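You operate a simulated robot arm through the tools that you are given. There is no shell and no other tool.

Carry out the task below with a simulated robot arm. There is one attempt and no reset: what you move stays moved.

TASK
Put things in order on the tooling plate. At the end: the grey grease tin from the tooling plate stands where the teal grease brush stood; the black rubber liner from the tooling plate stands where the grey grease tin stood; the green scourer stands where the black rubber liner stood; the teal grease brush from the tooling plate stands on top of the green painted valve; whatever was shut is shut again. Leave all else as you found it, and nothing knocked over.

It is judged by the outcome, as a careful person would: the job done as asked, and still so three seconds after it is handed in. It fails if anything else is knocked over, pushed out of place, dropped, spilled or broken.

THE ROBOT
A 6-joint arm with a two-finger gripper, fixed in place. Base frame: the origin is at the foot of the arm, x ahead of it, y to its left, z up; the work surface is at about z = 0.732. Readings come in m, degrees, newtons and seconds.
With the tool pointing down near the work surface it reaches from about 0.34 to 0.68 m from the base axis. Its first joint turns from -66.0 to 66.0 degrees. Payload 2.45 kg.
The TCP is the grasp point between the finger pads, 0.03 m short of the fingertips. In the tool frame z runs along the fingers and y along their closing line. The gripper opens to 0.106 m. The gripper's body begins 0.079 m behind the TCP.
Orientation is told as [roll, pitch, yaw] about the base's x, y, z axes, in that order, counted from this pose: with the fingers straight down and closing along the base's y, the tool's x points along the base's -x, its y along +y and its z along -z.

THE INTERFACE
- The arm moves only by the tool step_arm. Its argument "deltas" is a list of rows, each a list of 7 numbers: the finger opening in m, from 0 to 0.106, then the shift along the tool's x, y, z in m, then the turn, a rotation vector about the tool's x, y, z in rad. In form: [[jaw, tx, ty, tz, ax, ay, az], ...]. A call has 1 to 20 rows; each row is the pose to reach, as a shift and turn from the pose commanded when the call began, along the tool's axes at that moment. Each row takes 0.2 s and may step no farther than 0.05 m and 8.6 degrees from the row before; otherwise, or with a gripper value out of range, the whole call is refused. A pose out of reach is approached as far as the arm can. The call stops where the force on the tool passes 40 N (or 10 N more than at its start, if that is more) or the arm is blocked; 0.2 s more then pass. Each finger travels about 0.153 m/s and halts on what it meets, pressing with about 34 N; the grip force reading is that of the motor and also rises with nothing between the fingers. The clock runs only during rows and for 0.2 s after the last one: add rows that repeat a pose to give the fingers time. It gives the time, the measured TCP pose, the force on the tool (base axes), the opening and the grip force at its end, in the units of the frame above (readings bear some noise), with the torque about the TCP (base axes, N m) and any sound that the robot's microphone picked up.
- Cameras (640 x 400 px; columns grow to the right, rows downward): "scene" is fixed at [0.0455, 0.4092, 1.3939]; the picture's right is [-0.85, -0.53, 0.00], its down [-0.36, 0.57, -0.74] and it looks along [0.40, -0.63, -0.67] (base axes); focal length 328 px, centre (320, 200). "wrist" rides on the gripper at [0.076, -0.002, -0.106] in the tool frame; the picture's right is [0.02, 1.00, 0.00], its down [-0.78, 0.02, -0.62] and it looks along [-0.62, 0.01, 0.78] (tool axes); focal length 247 px, centre (320, 200). There is no depth. A picture from a camera that has moved, and an enlarged one, comes with that camera's place and axes in the base frame and with its lens.
- grab_frame(camera): a new picture of that camera. It takes no simulated time.
- close_up(camera, box): a new picture of the part [left, top, right, bottom] of that camera's present view, enlarged. It takes no simulated time.
- close_job(): hands the job in; it is judged then, once.

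Places have to be worked out from the pictures, the camera data and where the tool is seen. Open the gripper and draw the arm clear of the work before you hand the job in, unless the task says otherwise.

The tools are called after "Emit:" as name(argument=value, ...) on one line, values as JSON. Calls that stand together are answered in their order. step_arm: Moves the arm, as the interface text tells. Its arguments: {"type":"object","properties":{"deltas":{"type":"array","items":{"type":"array","items":{"type":"number"}}}},"required":["deltas"]} The other tools are called the same way: grab_frame (camera) takes a picture; close_up (camera, box) takes an enlarged picture of a part of a camera's view; close_job () hands the job in.

At the start:

```text
t: 0.0
tcp_pos: [0.3575, -0.0635, 1.0341]
tcp_rot: [-0.1, 0.1, 0.0]
force: [0.3, 0.0, -0.3]
moment: [-0.02, 0.01, 0.01]
finger_gap: 0.1059
grip_force: 0.1
```

scene: 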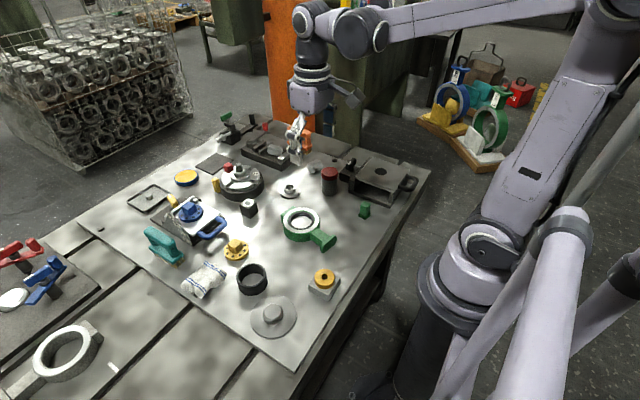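
wrist: 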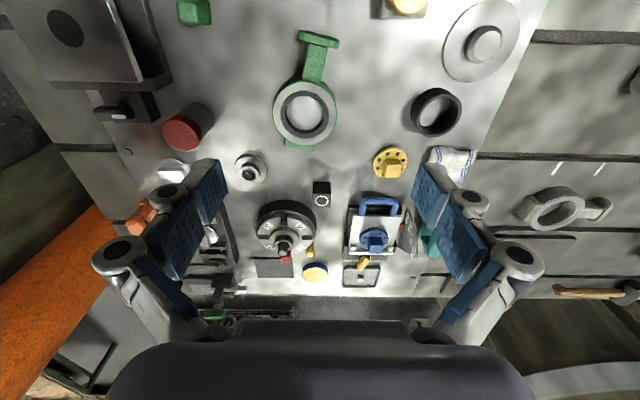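

The first pictures show a crowded plate; I'll look closer to identify the tin, liner, scourer, brush and valve before moving.

Emit:
close_up(camera="scene", box=[80, 180, 280, 305])

Emit:
close_up(camera="scene", box=[200, 110, 360, 210])

Emit:
close_up(camera="scene", box=[220, 180, 380, 280])

Emit:
close_up(camera="scene", box=[220, 250, 380, 350])

Emit:
close_up(camera="scene", box=[320, 140, 440, 215])

Emit:
close_up(camera="wrist", box=[220, 130, 480, 292])

Emit:
close_up(camera="wrist", box=[0, 0, 320, 200])

Emit:
close_up(camera="wrist", box=[320, 0, 640, 200])

```text
3.20 times, centred on (180, 242) of scene
camera zoom: at [0.0455, 0.4092, 1.3939], right [-0.85, -0.53, 0.0], down [-0.36, 0.57, -0.74], along [0.4, -0.63, -0.67], focal length 1049 px, centre (768, 64)
```

zoom: 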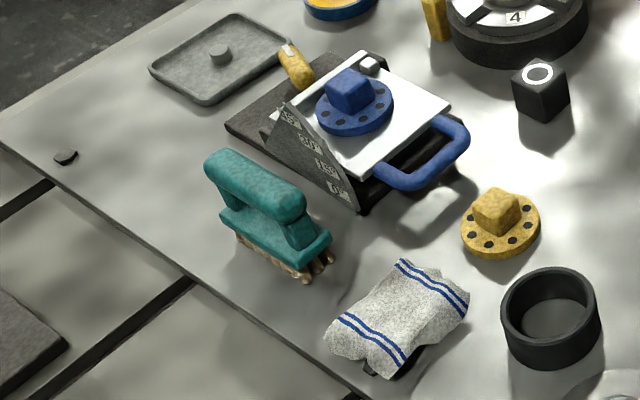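

```text
4.00 times, centred on (280, 160) of scene
camera zoom: at [0.0455, 0.4092, 1.3939], right [-0.85, -0.53, 0.0], down [-0.36, 0.57, -0.74], along [0.4, -0.63, -0.67], focal length 1311 px, centre (480, 360)
```

zoom: 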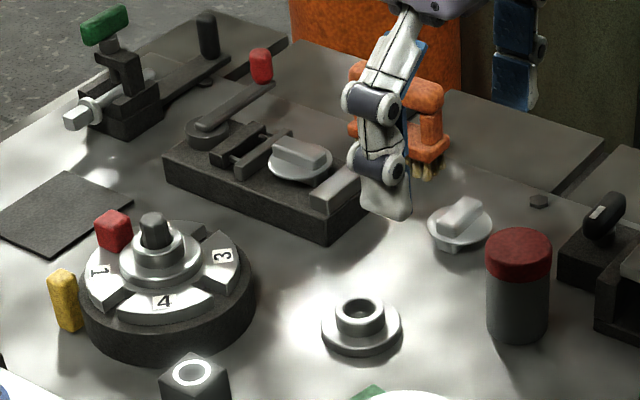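

```text
4.00 times, centred on (300, 230) of scene
camera zoom: at [0.0455, 0.4092, 1.3939], right [-0.85, -0.53, 0.0], down [-0.36, 0.57, -0.74], along [0.4, -0.63, -0.67], focal length 1311 px, centre (400, 80)
```

zoom: 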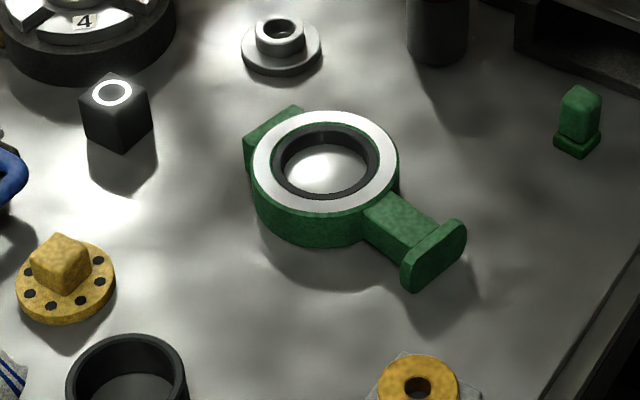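

```text
4.00 times, centred on (300, 300) of scene
camera zoom: at [0.0455, 0.4092, 1.3939], right [-0.85, -0.53, 0.0], down [-0.36, 0.57, -0.74], along [0.4, -0.63, -0.67], focal length 1311 px, centre (400, -200)
```

zoom: 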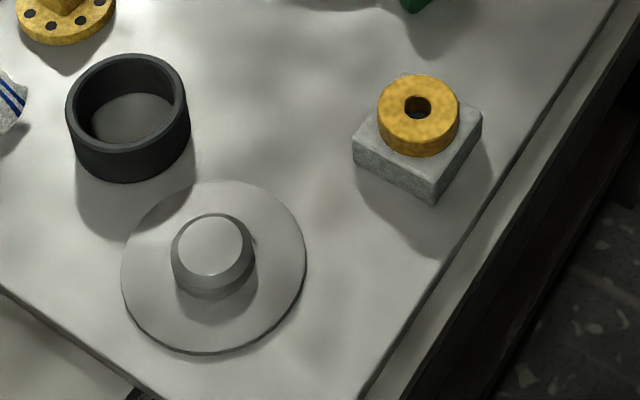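

```text
5.33 times, centred on (380, 178) of scene
camera zoom: at [0.0455, 0.4092, 1.3939], right [-0.85, -0.53, 0.0], down [-0.36, 0.57, -0.74], along [0.4, -0.63, -0.67], focal length 1748 px, centre (0, 320)
```

zoom: 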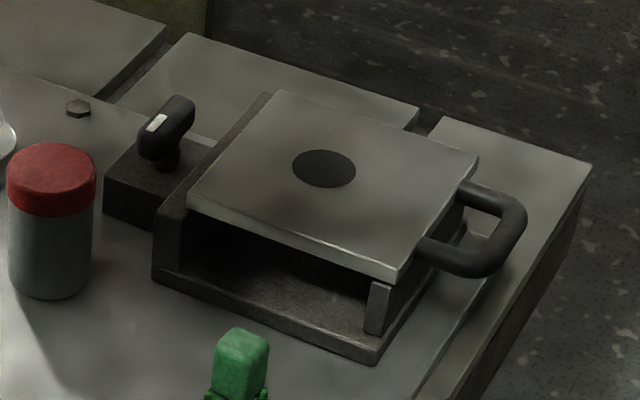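

```text
2.46 times, centred on (350, 211) of wrist
camera zoom: at [0.2807, -0.065, 1.14], right [-0.02, 1.0, 0.0], down [0.78, 0.02, 0.62], along [0.62, 0.01, -0.78], focal length 608 px, centre (246, 173)
```

zoom: 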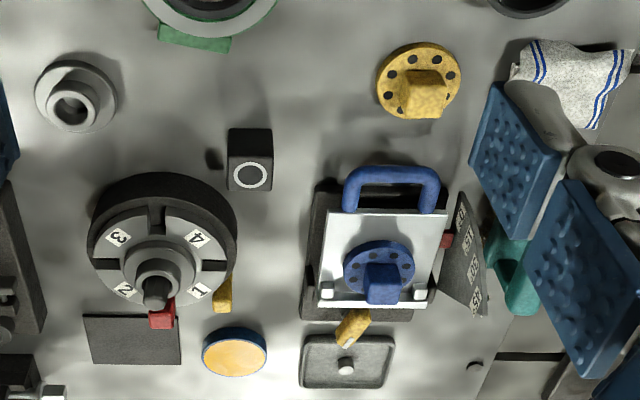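

```text
2.00 times, centred on (160, 100) of wrist
camera zoom: at [0.2807, -0.065, 1.14], right [-0.02, 1.0, 0.0], down [0.78, 0.02, 0.62], along [0.62, 0.01, -0.78], focal length 494 px, centre (640, 400)
```

zoom: 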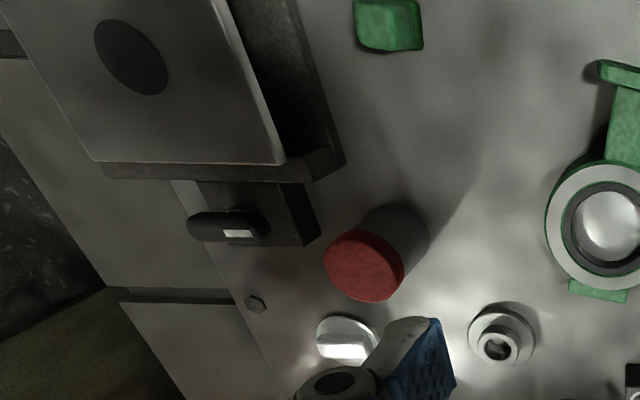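

```text
2.00 times, centred on (480, 100) of wrist
camera zoom: at [0.2807, -0.065, 1.14], right [-0.02, 1.0, 0.0], down [0.78, 0.02, 0.62], along [0.62, 0.01, -0.78], focal length 494 px, centre (0, 400)
```

zoom: 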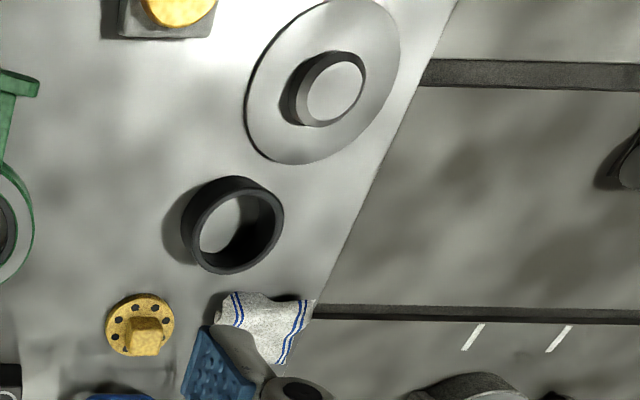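

The tin looks like the grey cylinder with the red lid, the liner like the black ring, and the brush is at the left edge. I don't see the scourer yet, so it may be inside something shut; I'll zoom in on the boxed fixture and other enclosures.

Emit:
close_up(camera="scene", box=[335, 145, 425, 205])

Emit:
close_up(camera="scene", box=[140, 185, 236, 245])

Emit:
close_up(camera="scene", box=[345, 195, 385, 220])

Emit:
close_up(camera="scene", box=[210, 110, 290, 160])

Emit:
close_up(camera="scene", box=[0, 200, 160, 300])

Emit:
close_up(camera="scene", box=[410, 40, 570, 170])

Emit:
close_up(camera="wrist", box=[0, 0, 160, 100])

```text
6.67 times, centred on (380, 175) of scene
camera zoom: at [0.0455, 0.4092, 1.3939], right [-0.85, -0.53, 0.0], down [-0.36, 0.57, -0.74], along [0.4, -0.63, -0.67], focal length 2185 px, centre (-80, 367)
```

zoom: 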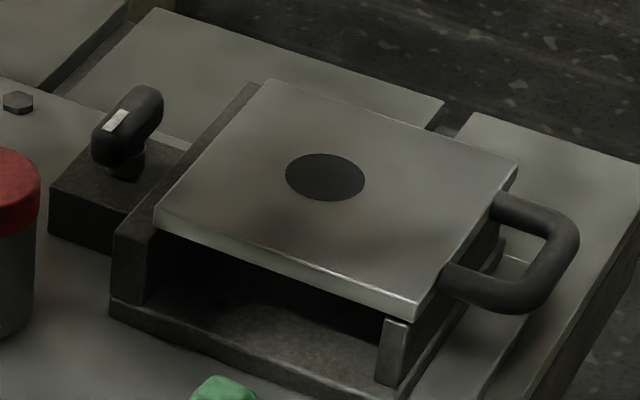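

```text
6.67 times, centred on (188, 215) of scene
camera zoom: at [0.0455, 0.4092, 1.3939], right [-0.85, -0.53, 0.0], down [-0.36, 0.57, -0.74], along [0.4, -0.63, -0.67], focal length 2185 px, centre (1200, 100)
```

zoom: 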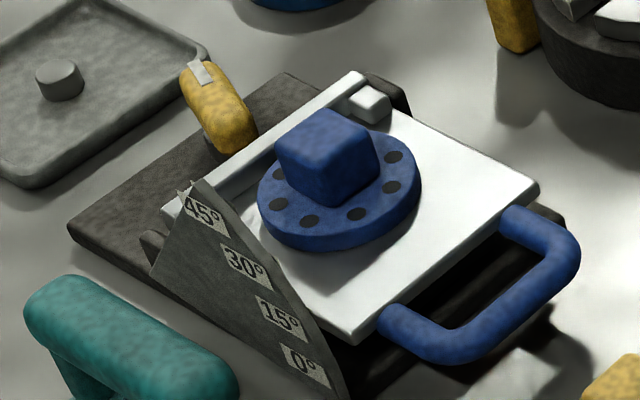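

```text
16.00 times, centred on (365, 208) of scene
camera zoom: at [0.0455, 0.4092, 1.3939], right [-0.85, -0.53, 0.0], down [-0.36, 0.57, -0.74], along [0.4, -0.63, -0.67], focal length 5245 px, centre (-400, 80)
```

zoom: 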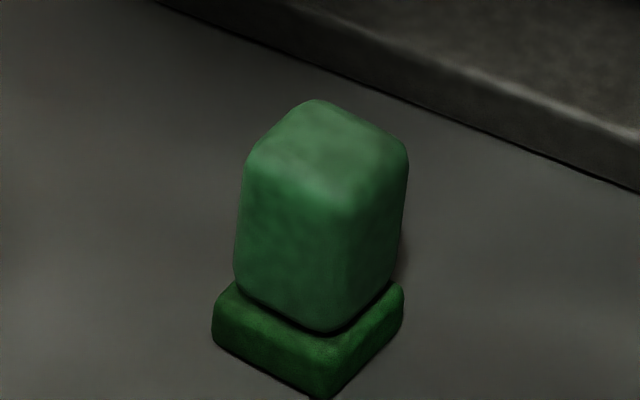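

```text
8.00 times, centred on (250, 135) of scene
camera zoom: at [0.0455, 0.4092, 1.3939], right [-0.85, -0.53, 0.0], down [-0.36, 0.57, -0.74], along [0.4, -0.63, -0.67], focal length 2622 px, centre (880, 720)
```

zoom: 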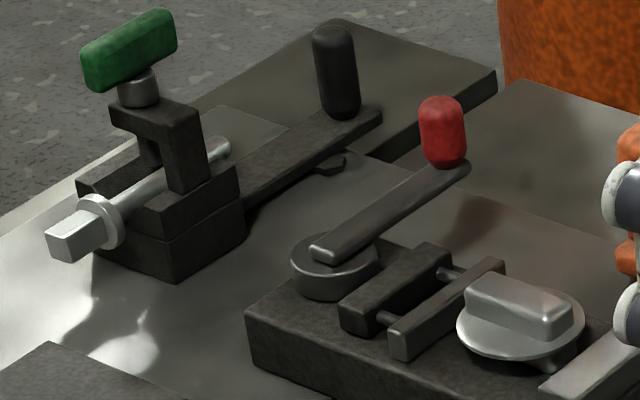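

```text
4.00 times, centred on (80, 250) of scene
camera zoom: at [0.0455, 0.4092, 1.3939], right [-0.85, -0.53, 0.0], down [-0.36, 0.57, -0.74], along [0.4, -0.63, -0.67], focal length 1311 px, centre (1280, 0)
```

zoom: 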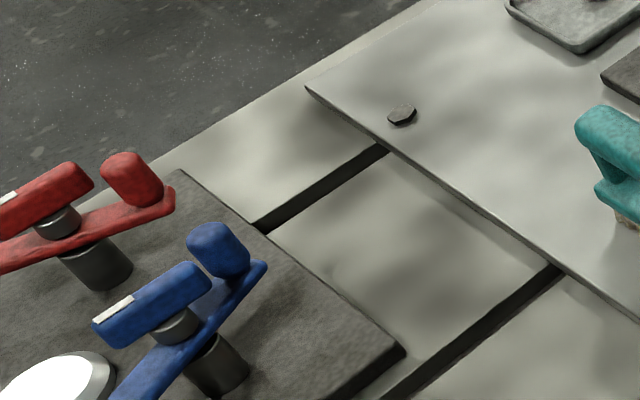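

```text
3.08 times, centred on (490, 105) of scene
camera zoom: at [0.0455, 0.4092, 1.3939], right [-0.85, -0.53, 0.0], down [-0.36, 0.57, -0.74], along [0.4, -0.63, -0.67], focal length 1009 px, centre (-203, 492)
```

zoom: 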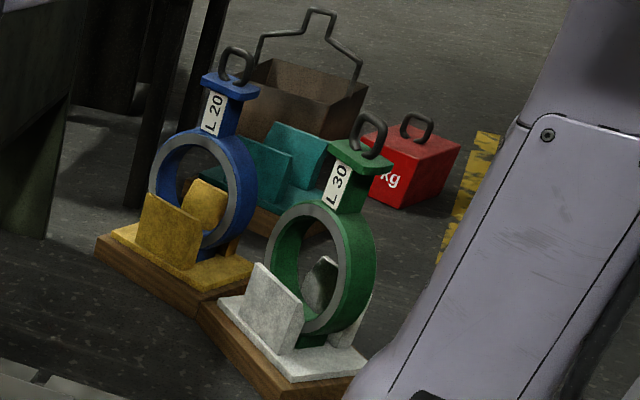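

```text
4.00 times, centred on (80, 50) of wrist
camera zoom: at [0.2807, -0.065, 1.14], right [-0.02, 1.0, 0.0], down [0.78, 0.02, 0.62], along [0.62, 0.01, -0.78], focal length 988 px, centre (1280, 800)
```

zoom: 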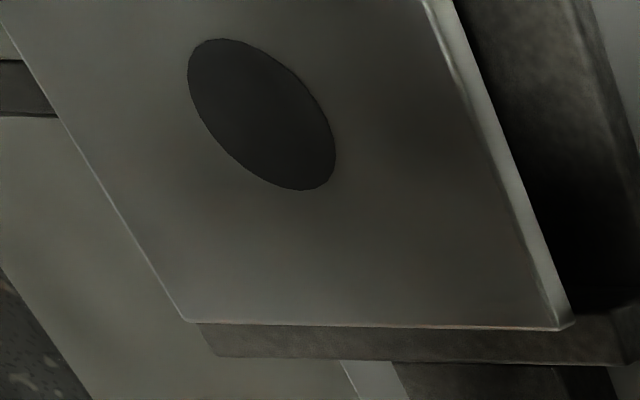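

The box-like fixture (plate lid, black handle on the robot side, dark opening toward +y, around x 0.32, y -0.36) could hold the scourer. I'll yaw the wrist to look into it from the +y side, staying high.

Emit:
step_arm(deltas=[[0.106, 0, 0.01, 0.01, 0, 0, 0.15], [0.106, 0, 0.02, 0.02, 0, 0, 0.3], [0.106, 0, 0.03, 0.03, 0, 0, 0.45], [0.106, 0, 0.04, 0.04, 0, 0, 0.6], [0.106, 0, 0.05, 0.05, 0, 0, 0.75], [0.106, 0, 0.06, 0.06, 0, 0, 0.9], [0.106, 0, 0.06, 0.07, 0, 0, 1.05], [0.106, 0, 0.06, 0.08, 0, 0, 1.2], [0.106, 0, 0.06, 0.09, 0, 0, 1.35], [0.106, 0, 0.06, 0.1, 0, 0, 1.5], [0.106, 0, 0.06, 0.1, 0, 0, 1.5708]])

Emit:
grab_frame(camera="wrist")

Emit:
grab_frame(camera="scene")

```text
t: 2.4
tcp_pos: [0.357, -0.0038, 0.9333]
tcp_rot: [-0.1, 0.0, -90.1]
force: [0.6, -0.3, 1.0]
moment: [0.02, 0.01, 0.0]
finger_gap: 0.1061
grip_force: 0.0
```

```text
taken
camera wrist: at [0.3556, 0.073, 1.0396], right [1.0, 0.02, 0.0], down [0.02, -0.78, 0.62], along [0.01, -0.62, -0.78], focal length 247 px, centre (320, 200)
```

wrist: 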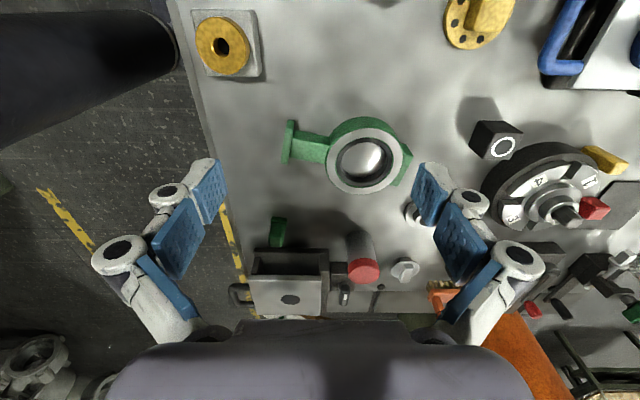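

```text
taken
```

scene: 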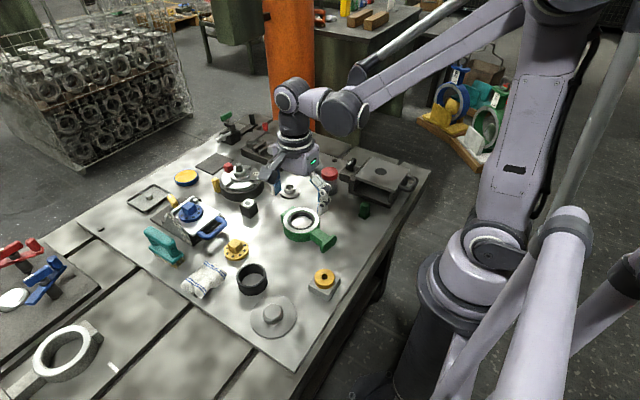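

The wrist view now faces -y with the box near the bottom. I'll zoom into it.

Emit:
close_up(camera="wrist", box=[215, 205, 415, 330])

Emit:
close_up(camera="wrist", box=[230, 210, 310, 260])

```text
3.20 times, centred on (315, 268) of wrist
camera zoom: at [0.3556, 0.073, 1.0396], right [1.0, 0.02, 0.0], down [0.02, -0.78, 0.62], along [0.01, -0.62, -0.78], focal length 790 px, centre (336, -16)
```

zoom: 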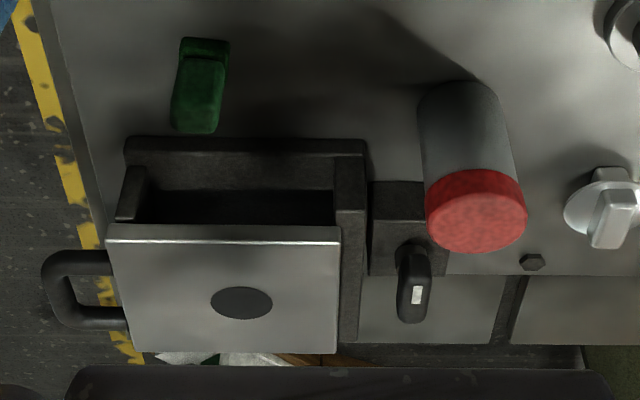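

```text
8.00 times, centred on (270, 235) of wrist
camera zoom: at [0.3556, 0.073, 1.0396], right [1.0, 0.02, 0.0], down [0.02, -0.78, 0.62], along [0.01, -0.62, -0.78], focal length 1976 px, centre (720, -80)
```

zoom: 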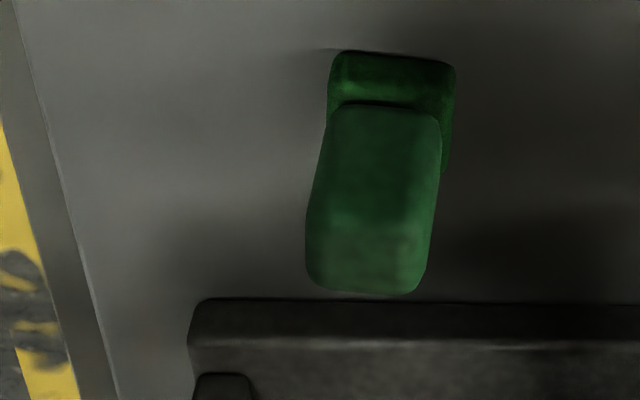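

The small green block has a lighter body on a darker pad, possibly the scourer itself, but the dark rear of the box must be checked. I'll lower and tilt the camera to see under its lid.

Emit:
step_arm(deltas=[[0.106, -0.02, -0.005, 0.015, 0, -0.12, 0], [0.106, -0.04, -0.01, 0.03, 0, -0.24, 0], [0.106, -0.06, -0.015, 0.045, 0, -0.36, 0], [0.106, -0.08, -0.02, 0.06, 0, -0.48, 0], [0.106, -0.096, -0.022, 0.073, 0, -0.5, 0], [0.106, -0.096, -0.022, 0.073, 0, -0.5, 0]])

Emit:
grab_frame(camera="wrist")

```text
t: 3.8
tcp_pos: [0.3345, -0.0979, 0.8608]
tcp_rot: [0.0, -28.7, -90.1]
force: [-0.9, 0.7, -0.4]
moment: [0.03, -0.01, -0.01]
finger_gap: 0.1062
grip_force: 0.2
```

```text
taken
camera wrist: at [0.3325, 0.0185, 0.9156], right [1.0, 0.02, -0.01], down [0.02, -0.39, 0.92], along [0.01, -0.92, -0.39], focal length 247 px, centre (320, 200)
```

wrist: 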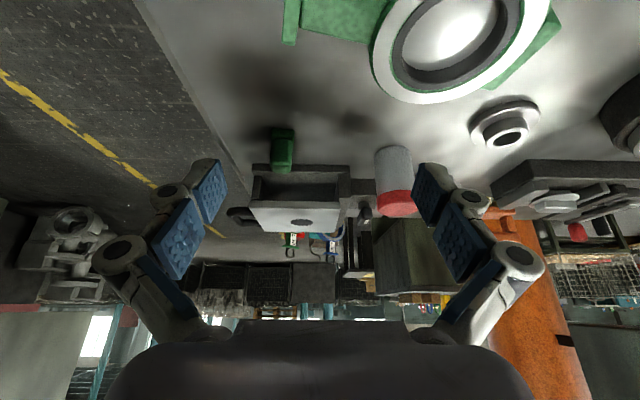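

Emit:
close_up(camera="wrist", box=[220, 115, 420, 240])

Emit:
close_up(camera="wrist", box=[240, 155, 360, 230])

```text
3.20 times, centred on (320, 178) of wrist
camera zoom: at [0.3325, 0.0185, 0.9156], right [1.0, 0.02, -0.01], down [0.02, -0.39, 0.92], along [0.01, -0.92, -0.39], focal length 790 px, centre (320, 272)
```

zoom: 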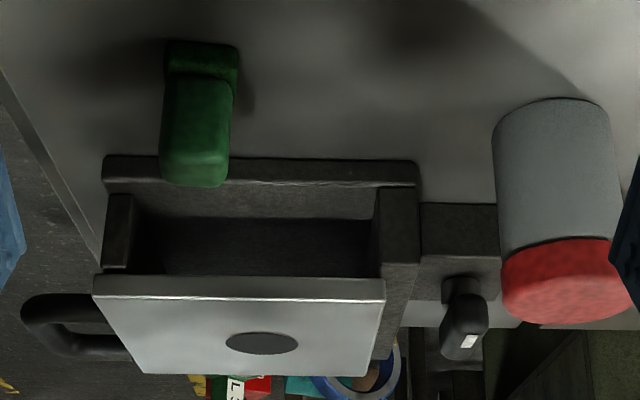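

```text
5.33 times, centred on (300, 192) of wrist
camera zoom: at [0.3325, 0.0185, 0.9156], right [1.0, 0.02, -0.01], down [0.02, -0.39, 0.92], along [0.01, -0.92, -0.39], focal length 1317 px, centre (427, 240)
```

zoom: 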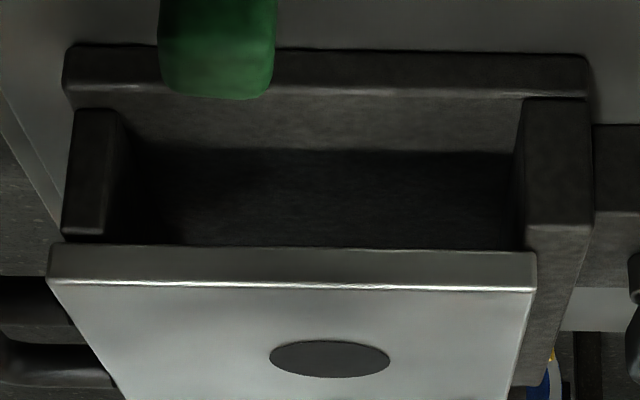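

The visible part of the jig looks empty, but its rear is in shadow. I'll go a bit lower and flatter to see its full depth.

Emit:
step_arm(deltas=[[0.106, 0.008, 0, 0.014, 0, -0.12, 0], [0.106, 0.016, 0, 0.028, 0, -0.24, 0], [0.106, 0.024, 0, 0.044, 0, -0.33, 0], [0.106, 0.024, 0, 0.044, 0, -0.33, 0]])

Emit:
close_up(camera="wrist", box=[220, 115, 420, 240])

Emit:
grab_frame(camera="wrist")

```text
t: 4.8
tcp_pos: [0.363, -0.0954, 0.8429]
tcp_rot: [0.1, -47.6, -89.9]
force: [0.1, -0.4, 0.0]
moment: [-0.02, 0.03, 0.0]
finger_gap: 0.1059
grip_force: 0.1
out of reach, approached as far as the arm can: row 2, 3, 4
```

```text
3.20 times, centred on (320, 178) of wrist
camera zoom: at [0.3605, 0.0349, 0.8589], right [1.0, 0.01, -0.02], down [0.02, -0.07, 1.0], along [0.01, -1.0, -0.07], focal length 790 px, centre (320, 272)
```

zoom: 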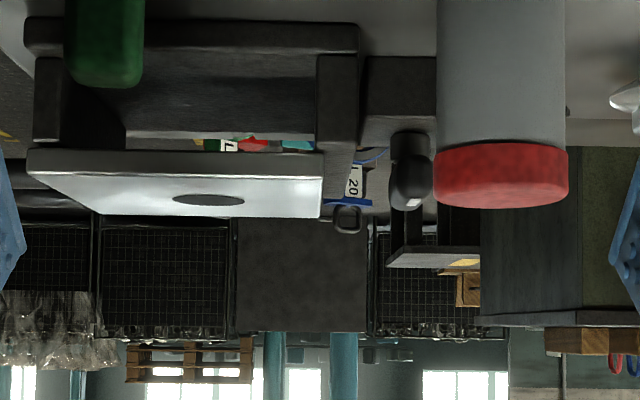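

```text
taken
camera wrist: at [0.3605, 0.0349, 0.8589], right [1.0, 0.01, -0.02], down [0.02, -0.07, 1.0], along [0.01, -1.0, -0.07], focal length 247 px, centre (320, 200)
```

wrist: 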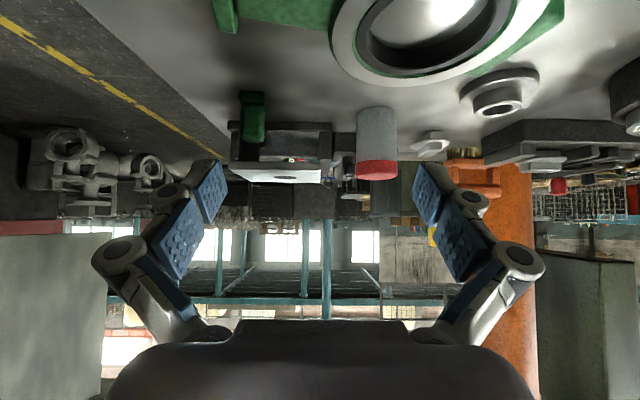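

The jig is empty and open right through, so nothing hides there. I'll look closely at the green block, then survey the rest of the plate.

Emit:
close_up(camera="wrist", box=[216, 80, 296, 150])

Emit:
step_arm(deltas=[[0.106, 0, 0.0, -0.03, 0, 0.14, 0], [0.106, 0, 0.0, -0.06, 0, 0.28, 0], [0.106, 0, 0.0, -0.09, 0, 0.42, 0], [0.106, 0, 0.0, -0.12, 0, 0.56, 0], [0.106, 0, 0.0, -0.14, 0, 0.7, 0], [0.106, 0, 0, -0.14, 0, 0.83, 0]])

```text
5.71 times, centred on (256, 115) of wrist
camera zoom: at [0.3605, 0.0349, 0.8589], right [1.0, 0.01, -0.02], down [0.02, -0.07, 1.0], along [0.01, -1.0, -0.07], focal length 1411 px, centre (686, 686)
```

zoom: 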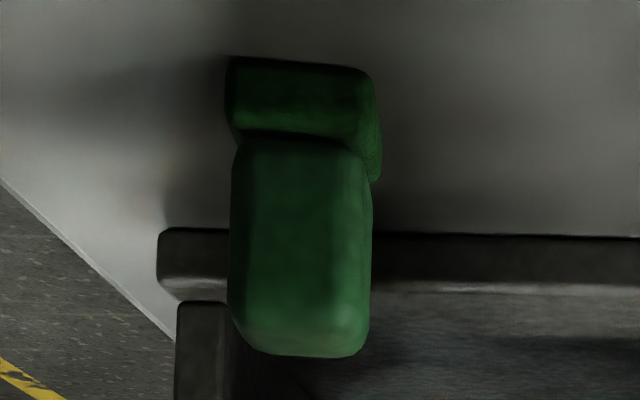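

```text
t: 6.2
tcp_pos: [0.3627, 0.0101, 0.9382]
tcp_rot: [0.1, 0.1, -89.9]
force: [0.3, -0.3, -0.3]
moment: [-0.02, -0.02, 0.02]
finger_gap: 0.1061
grip_force: 0.1
```

The green block has a fibrous dark pad under a plastic body, consistent with a scourer. I'll turn back to yaw 0 over the left side and check there for any other green item or shut container.

Emit:
step_arm(deltas=[[0.106, 0.01, 0, -0.01, 0, 0, -0.15], [0.106, 0.02, 0, -0.02, 0, 0, -0.3], [0.106, 0.03, 0, -0.03, 0, 0, -0.45], [0.106, 0.04, 0, -0.03, 0, 0, -0.6], [0.106, 0.05, 0, -0.03, 0, 0, -0.75], [0.106, 0.06, 0, -0.03, 0, 0, -0.9], [0.106, 0.07, 0, -0.03, 0, 0, -1.05], [0.106, 0.08, 0, -0.03, 0, 0, -1.2], [0.106, 0.09, 0, -0.03, 0, 0, -1.35], [0.106, 0.1, 0, -0.03, 0, 0, -1.5], [0.106, 0.1, 0, -0.03, 0, 0, -1.569], [0.106, 0.1, 0, -0.03, 0, 0, -1.569]])

Emit:
grab_frame(camera="wrist")

Emit:
close_up(camera="wrist", box=[200, 140, 440, 290])

Emit:
close_up(camera="wrist", box=[320, 0, 640, 200])

Emit:
close_up(camera="scene", box=[180, 110, 340, 210])

```text
t: 8.8
tcp_pos: [0.3622, 0.1126, 0.9671]
tcp_rot: [0.0, 0.0, 0.1]
force: [-0.5, 0.6, 0.3]
moment: [-0.01, 0.03, 0.02]
finger_gap: 0.1061
grip_force: 0.1
```

```text
taken
camera wrist: at [0.2866, 0.1096, 1.0743], right [-0.02, 1.0, 0.0], down [0.78, 0.02, 0.62], along [0.62, 0.01, -0.78], focal length 247 px, centre (320, 200)
```

wrist: 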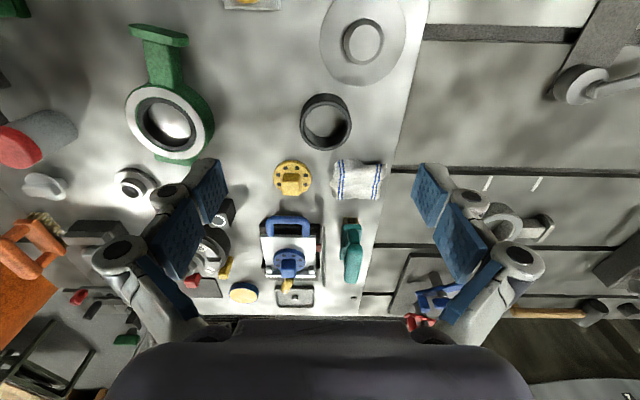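

```text
2.67 times, centred on (320, 215) of wrist
camera zoom: at [0.2866, 0.1096, 1.0743], right [-0.02, 1.0, 0.0], down [0.78, 0.02, 0.62], along [0.62, 0.01, -0.78], focal length 659 px, centre (320, 160)
```

zoom: 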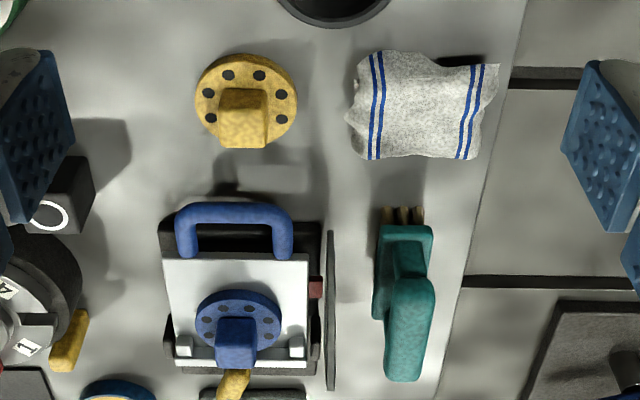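

```text
2.00 times, centred on (480, 100) of wrist
camera zoom: at [0.2866, 0.1096, 1.0743], right [-0.02, 1.0, 0.0], down [0.78, 0.02, 0.62], along [0.62, 0.01, -0.78], focal length 494 px, centre (0, 400)
```

zoom: 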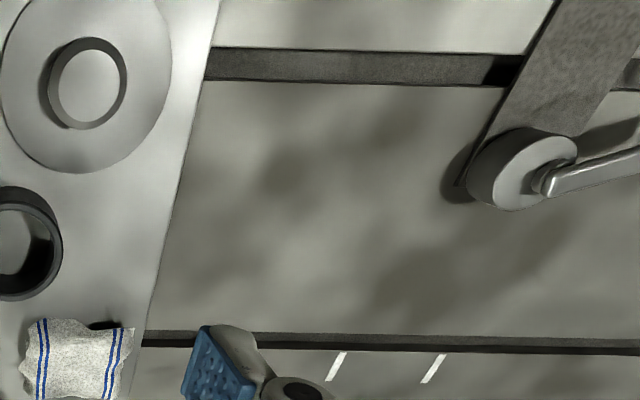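

```text
4.00 times, centred on (260, 160) of scene
camera zoom: at [0.0455, 0.4092, 1.3939], right [-0.85, -0.53, 0.0], down [-0.36, 0.57, -0.74], along [0.4, -0.63, -0.67], focal length 1311 px, centre (560, 360)
```

zoom: 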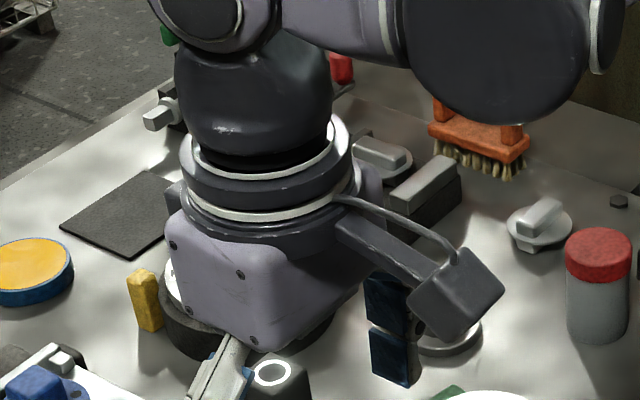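

The cloth, brush and fixtures on the left show no second green item. The round grey disc with a knob might be a lid over a well, so I'll view it and the yellow-ring block from another side (yaw +90).

Emit:
step_arm(deltas=[[0.106, 0, -0.01, 0, 0, 0, -0.15], [0.106, 0, -0.02, 0, 0, 0, -0.3], [0.106, 0, -0.03, 0, 0, 0, -0.45], [0.106, 0, -0.04, 0, 0, 0, -0.6], [0.106, 0, -0.05, 0, 0, 0, -0.75], [0.106, 0, -0.06, 0, 0, 0, -0.9], [0.106, 0, -0.07, 0, 0, 0, -1.05], [0.106, 0, -0.07, 0, 0, 0, -1.2], [0.106, 0, -0.07, 0, 0, 0, -1.35], [0.106, 0, -0.07, 0, 0, 0, -1.5], [0.106, 0, -0.07, 0, 0, 0, -1.57], [0.106, 0, -0.07, 0, 0, 0, -1.57]])

Emit:
grab_frame(camera="wrist")

Emit:
close_up(camera="wrist", box=[290, 60, 490, 210])

Emit:
close_up(camera="wrist", box=[100, 60, 340, 210])

Emit:
close_up(camera="scene", box=[170, 110, 330, 230])

```text
t: 11.4
tcp_pos: [0.3632, 0.0406, 0.9679]
tcp_rot: [0.1, 0.0, 90.1]
force: [-0.3, -0.6, 0.2]
moment: [-0.03, -0.02, 0.01]
finger_gap: 0.106
grip_force: 0.1
```

```text
taken
camera wrist: at [0.3642, -0.0356, 1.0739], right [-1.0, -0.02, 0.0], down [-0.02, 0.78, 0.62], along [-0.01, 0.62, -0.78], focal length 247 px, centre (320, 200)
```

wrist: 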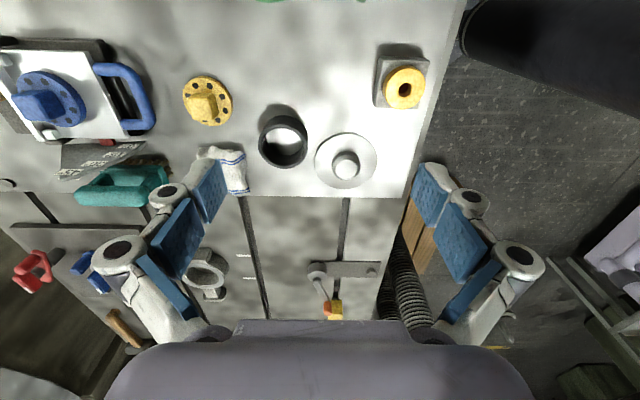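

```text
2.67 times, centred on (390, 135) of wrist
camera zoom: at [0.3642, -0.0356, 1.0739], right [-1.0, -0.02, 0.0], down [-0.02, 0.78, 0.62], along [-0.01, 0.62, -0.78], focal length 659 px, centre (133, 373)
```

zoom: 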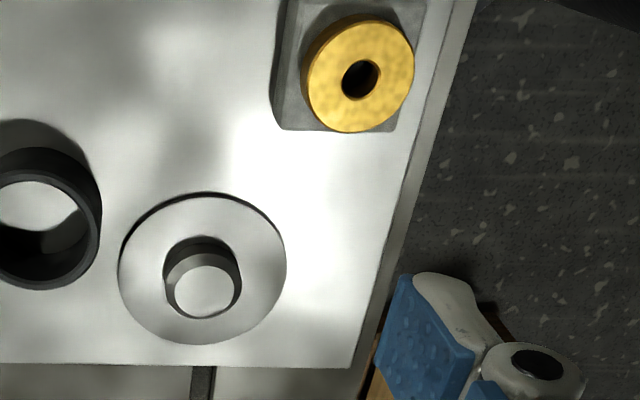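

```text
2.67 times, centred on (220, 135) of wrist
camera zoom: at [0.3642, -0.0356, 1.0739], right [-1.0, -0.02, 0.0], down [-0.02, 0.78, 0.62], along [-0.01, 0.62, -0.78], focal length 659 px, centre (587, 373)
```

zoom: 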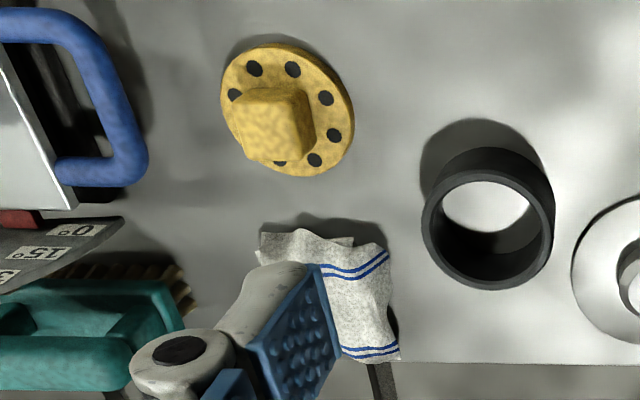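

```text
3.33 times, centred on (250, 170) of scene
camera zoom: at [0.0455, 0.4092, 1.3939], right [-0.85, -0.53, 0.0], down [-0.36, 0.57, -0.74], along [0.4, -0.63, -0.67], focal length 1093 px, centre (553, 300)
```

zoom: 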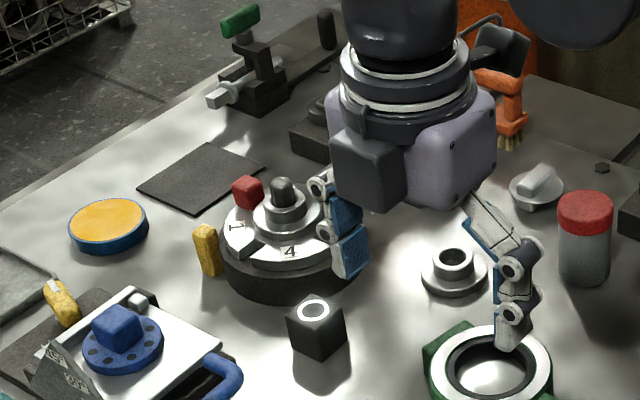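

The disc looks like a thin plate with a knob; still unclear. Next I'll turn back to yaw 0 and look under the sine plate (blue handle), then examine the disc's rim low down.

Emit:
step_arm(deltas=[[0.106, 0, 0, 0, 0, 0, 0.15], [0.106, 0, 0, 0, 0, 0, 0.3], [0.106, 0, 0, 0, 0, 0, 0.45], [0.106, 0, 0, 0, 0, 0, 0.6], [0.106, 0, 0, 0, 0, 0, 0.75], [0.106, 0, 0, 0, 0, 0, 0.9], [0.106, 0, 0, 0, 0, 0, 1.05], [0.106, 0, 0, 0, 0, 0, 1.2], [0.106, 0, 0, 0, 0, 0, 1.35], [0.106, 0, 0, 0, 0, 0, 1.5], [0.106, 0, 0, 0, 0, 0, 1.572]])

Emit:
step_arm(deltas=[[0.106, -0.03, 0.02, 0.03, 0, -0.14, 0], [0.106, -0.06, 0.04, 0.06, 0, -0.28, 0], [0.106, -0.09, 0.04, 0.09, 0, -0.42, 0], [0.106, -0.09, 0.04, 0.11, 0, -0.56, 0], [0.106, -0.09, 0.04, 0.11, 0, -0.56, 0]])

Emit:
grab_frame(camera="wrist")

Emit:
close_up(camera="wrist", box=[220, 60, 420, 200])

```text
t: 13.8
tcp_pos: [0.3618, 0.0406, 0.9684]
tcp_rot: [0.0, 0.0, -0.4]
force: [-0.3, 0.6, 0.2]
moment: [0.0, -0.01, 0.01]
finger_gap: 0.1059
grip_force: 0.1
```

```text
t: 15.0
tcp_pos: [0.454, 0.081, 0.8588]
tcp_rot: [0.1, -32.2, -0.2]
force: [0.3, 0.1, -0.6]
moment: [-0.02, 0.01, -0.02]
finger_gap: 0.1059
grip_force: 0.1
```

```text
taken
camera wrist: at [0.3324, 0.0795, 0.9071], right [-0.01, 1.0, -0.01], down [0.33, 0.02, 0.94], along [0.94, 0.01, -0.33], focal length 247 px, centre (320, 200)
```

wrist: 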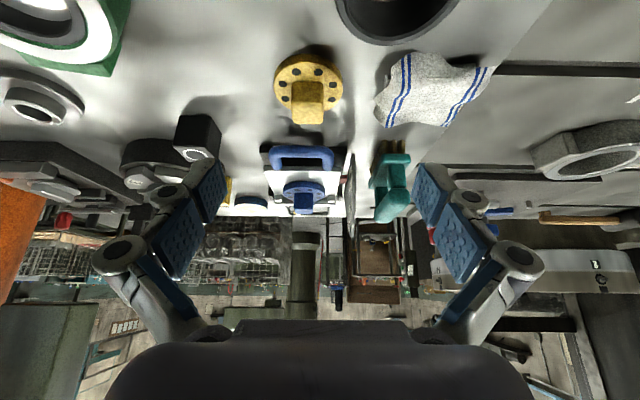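

```text
2.86 times, centred on (320, 130) of wrist
camera zoom: at [0.3324, 0.0795, 0.9071], right [-0.01, 1.0, -0.01], down [0.33, 0.02, 0.94], along [0.94, 0.01, -0.33], focal length 706 px, centre (320, 400)
```

zoom: 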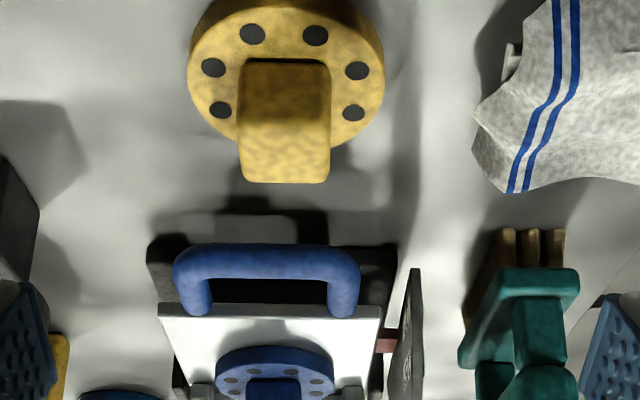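

Something seems to peek out from under the cloth; I'll zoom on it and on the gap under the sine plate.

Emit:
close_up(camera="wrist", box=[365, 45, 495, 135])

Emit:
close_up(camera="wrist", box=[255, 135, 355, 215])

Emit:
close_up(camera="scene", box=[170, 250, 240, 300])

Emit:
close_up(camera="scene", box=[240, 290, 304, 340])

```text
4.44 times, centred on (430, 90) of wrist
camera zoom: at [0.3324, 0.0795, 0.9071], right [-0.01, 1.0, -0.01], down [0.33, 0.02, 0.94], along [0.94, 0.01, -0.33], focal length 1098 px, centre (-169, 689)
```

zoom: 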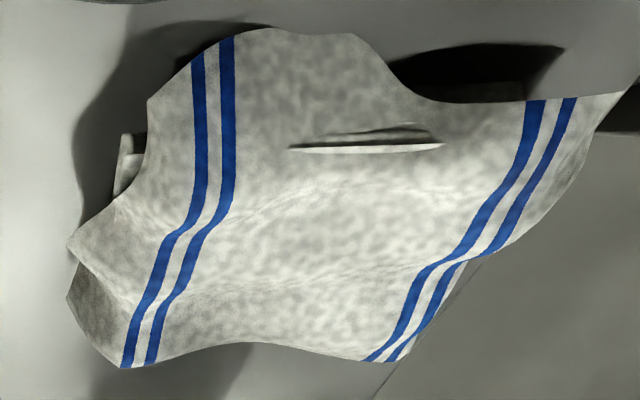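

```text
5.00 times, centred on (305, 175) of wrist
camera zoom: at [0.3324, 0.0795, 0.9071], right [-0.01, 1.0, -0.01], down [0.33, 0.02, 0.94], along [0.94, 0.01, -0.33], focal length 1235 px, centre (395, 325)
```

zoom: 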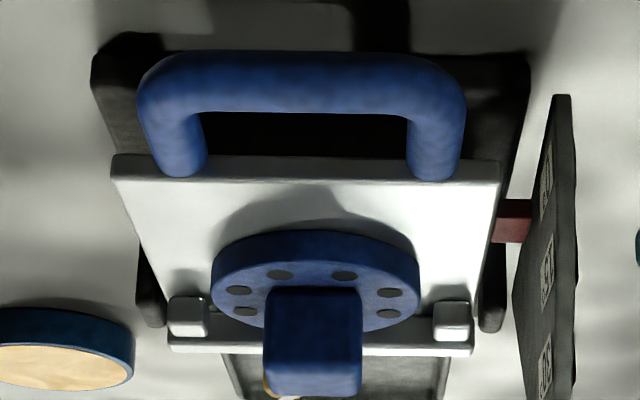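

```text
8.00 times, centred on (205, 275) of scene
camera zoom: at [0.0454, 0.4092, 1.3939], right [-0.85, -0.53, 0.0], down [-0.36, 0.57, -0.74], along [0.4, -0.63, -0.67], focal length 2622 px, centre (1240, -400)
```

zoom: 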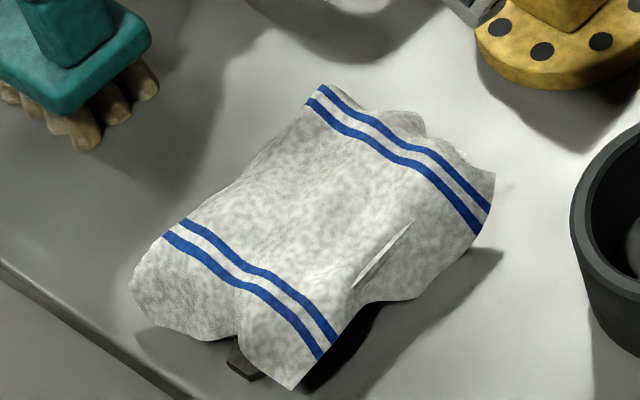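

```text
8.00 times, centred on (272, 315) of scene
camera zoom: at [0.0454, 0.4092, 1.3939], right [-0.85, -0.53, 0.0], down [-0.36, 0.57, -0.74], along [0.4, -0.63, -0.67], focal length 2622 px, centre (704, -720)
```

zoom: 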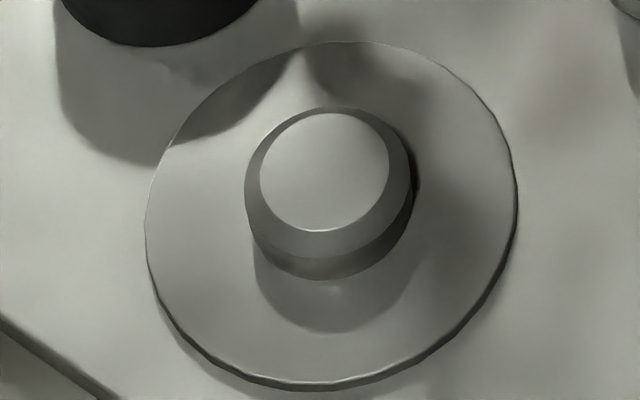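

The dark bit under the cloth matches a plate bolt, so the rag hides nothing useful. The thin disc with a knob (about x 0.322, y 0.157) looks like a lid, so I'll hover over it, tool straight down, for a better look.

Emit:
step_arm(deltas=[[0.106, 0.014, 0.012, -0.017, 0, 0.09, 0], [0.106, 0.028, 0.025, -0.034, 0, 0.19, 0], [0.106, 0.042, 0.037, -0.051, 0, 0.28, 0], [0.106, 0.056, 0.05, -0.068, 0, 0.37, 0], [0.106, 0.07, 0.062, -0.085, 0, 0.47, 0], [0.106, 0.083, 0.074, -0.102, 0, 0.562, 0], [0.106, 0.083, 0.074, -0.102, 0, 0.562, 0]])

Emit:
grab_frame(camera="wrist")

Emit:
close_up(camera="wrist", box=[240, 20, 400, 170])

```text
t: 16.6
tcp_pos: [0.3304, 0.1555, 0.8989]
tcp_rot: [0.1, 0.2, -0.2]
force: [0.2, 0.3, -1.2]
moment: [0.04, -0.03, 0.01]
finger_gap: 0.1062
grip_force: 0.0
```

```text
taken
camera wrist: at [0.2535, 0.1533, 1.0052], right [-0.02, 1.0, 0.0], down [0.79, 0.01, 0.62], along [0.62, 0.01, -0.79], focal length 247 px, centre (320, 200)
```

wrist: 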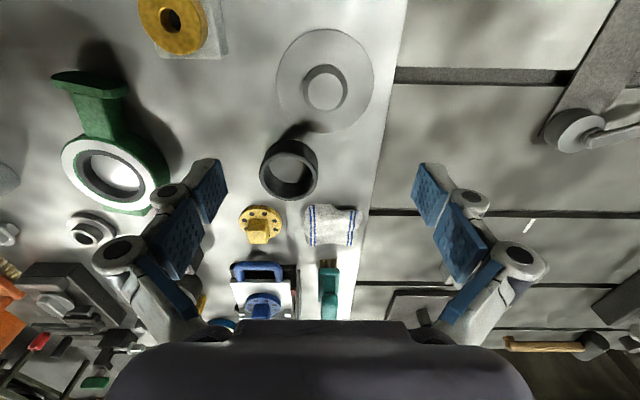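

```text
2.67 times, centred on (320, 95) of wrist
camera zoom: at [0.2535, 0.1533, 1.0052], right [-0.02, 1.0, 0.0], down [0.79, 0.01, 0.62], along [0.62, 0.01, -0.79], focal length 659 px, centre (320, 480)
```

zoom: 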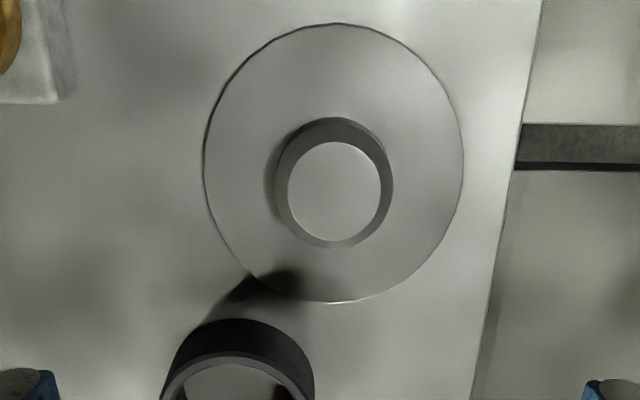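

The disc centres at about (0.315, 0.159) with a 45 mm knob: very lid-like. I'll straddle the knob, grip it, and lift gently to see whether anything is underneath.

Emit:
step_arm(deltas=[[0.09, 0.005, 0.001, 0.03, 0, 0, 0], [0.075, 0.01, 0.002, 0.06, 0, 0, 0], [0.07, 0.0144, 0.0035, 0.085, 0, 0, 0], [0.07, 0.0144, 0.0035, 0.105, 0, 0, 0], [0.07, 0.0144, 0.0035, 0.118, 0, 0, 0], [0.07, 0.0144, 0.0035, 0.124, 0, 0, 0]])

Emit:
grab_frame(camera="wrist")

Emit:
close_up(camera="scene", box=[200, 230, 360, 340])

```text
t: 18.0
tcp_pos: [0.3172, 0.1604, 0.7805]
tcp_rot: [0.0, 0.2, -0.2]
force: [0.9, 0.0, -0.2]
moment: [0.0, -0.02, -0.01]
finger_gap: 0.0699
grip_force: 0.2
out of reach, approached as far as the arm can: row 6
```

```text
taken
camera wrist: at [0.2412, 0.1585, 0.8871], right [-0.02, 1.0, 0.0], down [0.79, 0.01, 0.62], along [0.62, 0.01, -0.79], focal length 247 px, centre (320, 200)
```

wrist: 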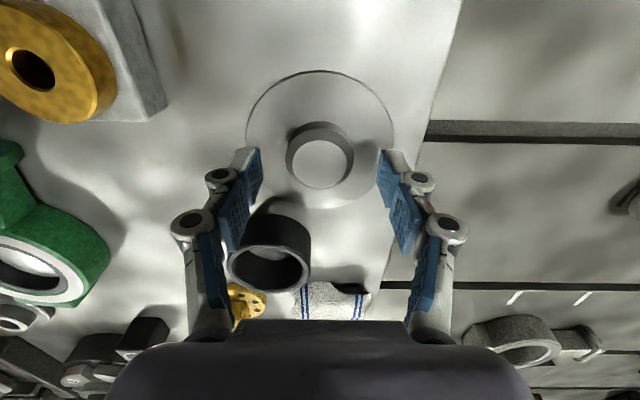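

```text
3.64 times, centred on (280, 285) of scene
camera zoom: at [0.0455, 0.4092, 1.3939], right [-0.85, -0.53, 0.0], down [-0.36, 0.57, -0.74], along [0.4, -0.63, -0.67], focal length 1192 px, centre (466, -109)
```

zoom: 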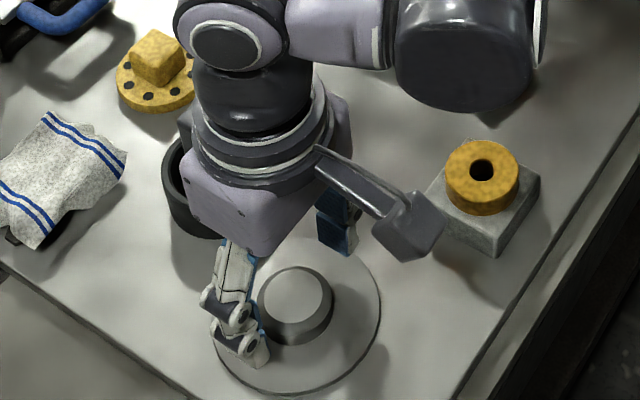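

The fingers straddle the knob, but straight-down reach ends at z≈0.78 here. I'll tilt the tool slightly so the wrist moves outward and go about 12 mm lower.

Emit:
step_arm(deltas=[[0.07, 0.001, 0, 0.0, 0, 0.08, 0], [0.07, 0.003, 0, 0.0, 0, 0.16, 0], [0.07, 0.003, 0, 0.006, 0, 0.16, 0], [0.07, 0.003, 0, 0.012, 0, 0.16, 0]])

Emit:
grab_frame(camera="wrist")

```text
t: 19.0
tcp_pos: [0.3132, 0.1606, 0.7699]
tcp_rot: [-0.1, 9.3, -0.2]
force: [-0.4, -0.2, -1.0]
moment: [0.01, 0.04, 0.0]
finger_gap: 0.0702
grip_force: 0.0
```

```text
taken
camera wrist: at [0.2558, 0.159, 0.8863], right [-0.02, 1.0, 0.0], down [0.87, 0.01, 0.49], along [0.49, 0.01, -0.87], focal length 247 px, centre (320, 200)
```

wrist: 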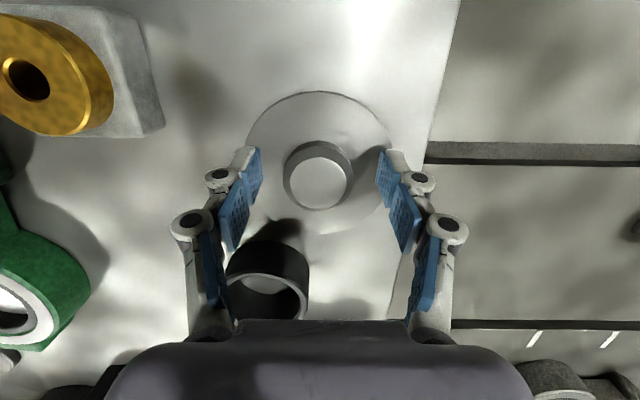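

The tips now sit at z≈0.740 either side of the knob. I'll close on it.

Emit:
step_arm(deltas=[[0.03, 0, 0, 0, 0, 0, 0], [0.03, 0, 0, 0, 0, 0, 0], [0.03, 0, 0, 0, 0, 0, 0]])

Emit:
close_up(camera="wrist", box=[220, 80, 420, 240])

```text
t: 19.8
tcp_pos: [0.3141, 0.1616, 0.7701]
tcp_rot: [-0.2, 9.4, -0.2]
force: [0.1, -9.4, 0.2]
moment: [-0.42, -0.01, -0.07]
finger_gap: 0.0434
grip_force: 44.6
```

```text
2.50 times, centred on (320, 160) of wrist
camera zoom: at [0.2559, 0.1585, 0.8864], right [-0.02, 1.0, 0.0], down [0.87, 0.01, 0.49], along [0.49, 0.01, -0.87], focal length 617 px, centre (320, 300)
```

zoom: 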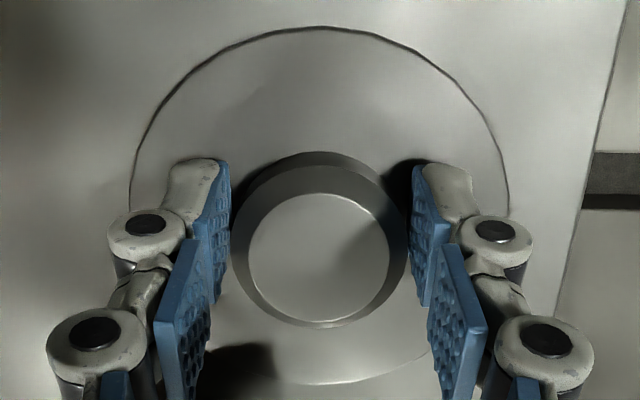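

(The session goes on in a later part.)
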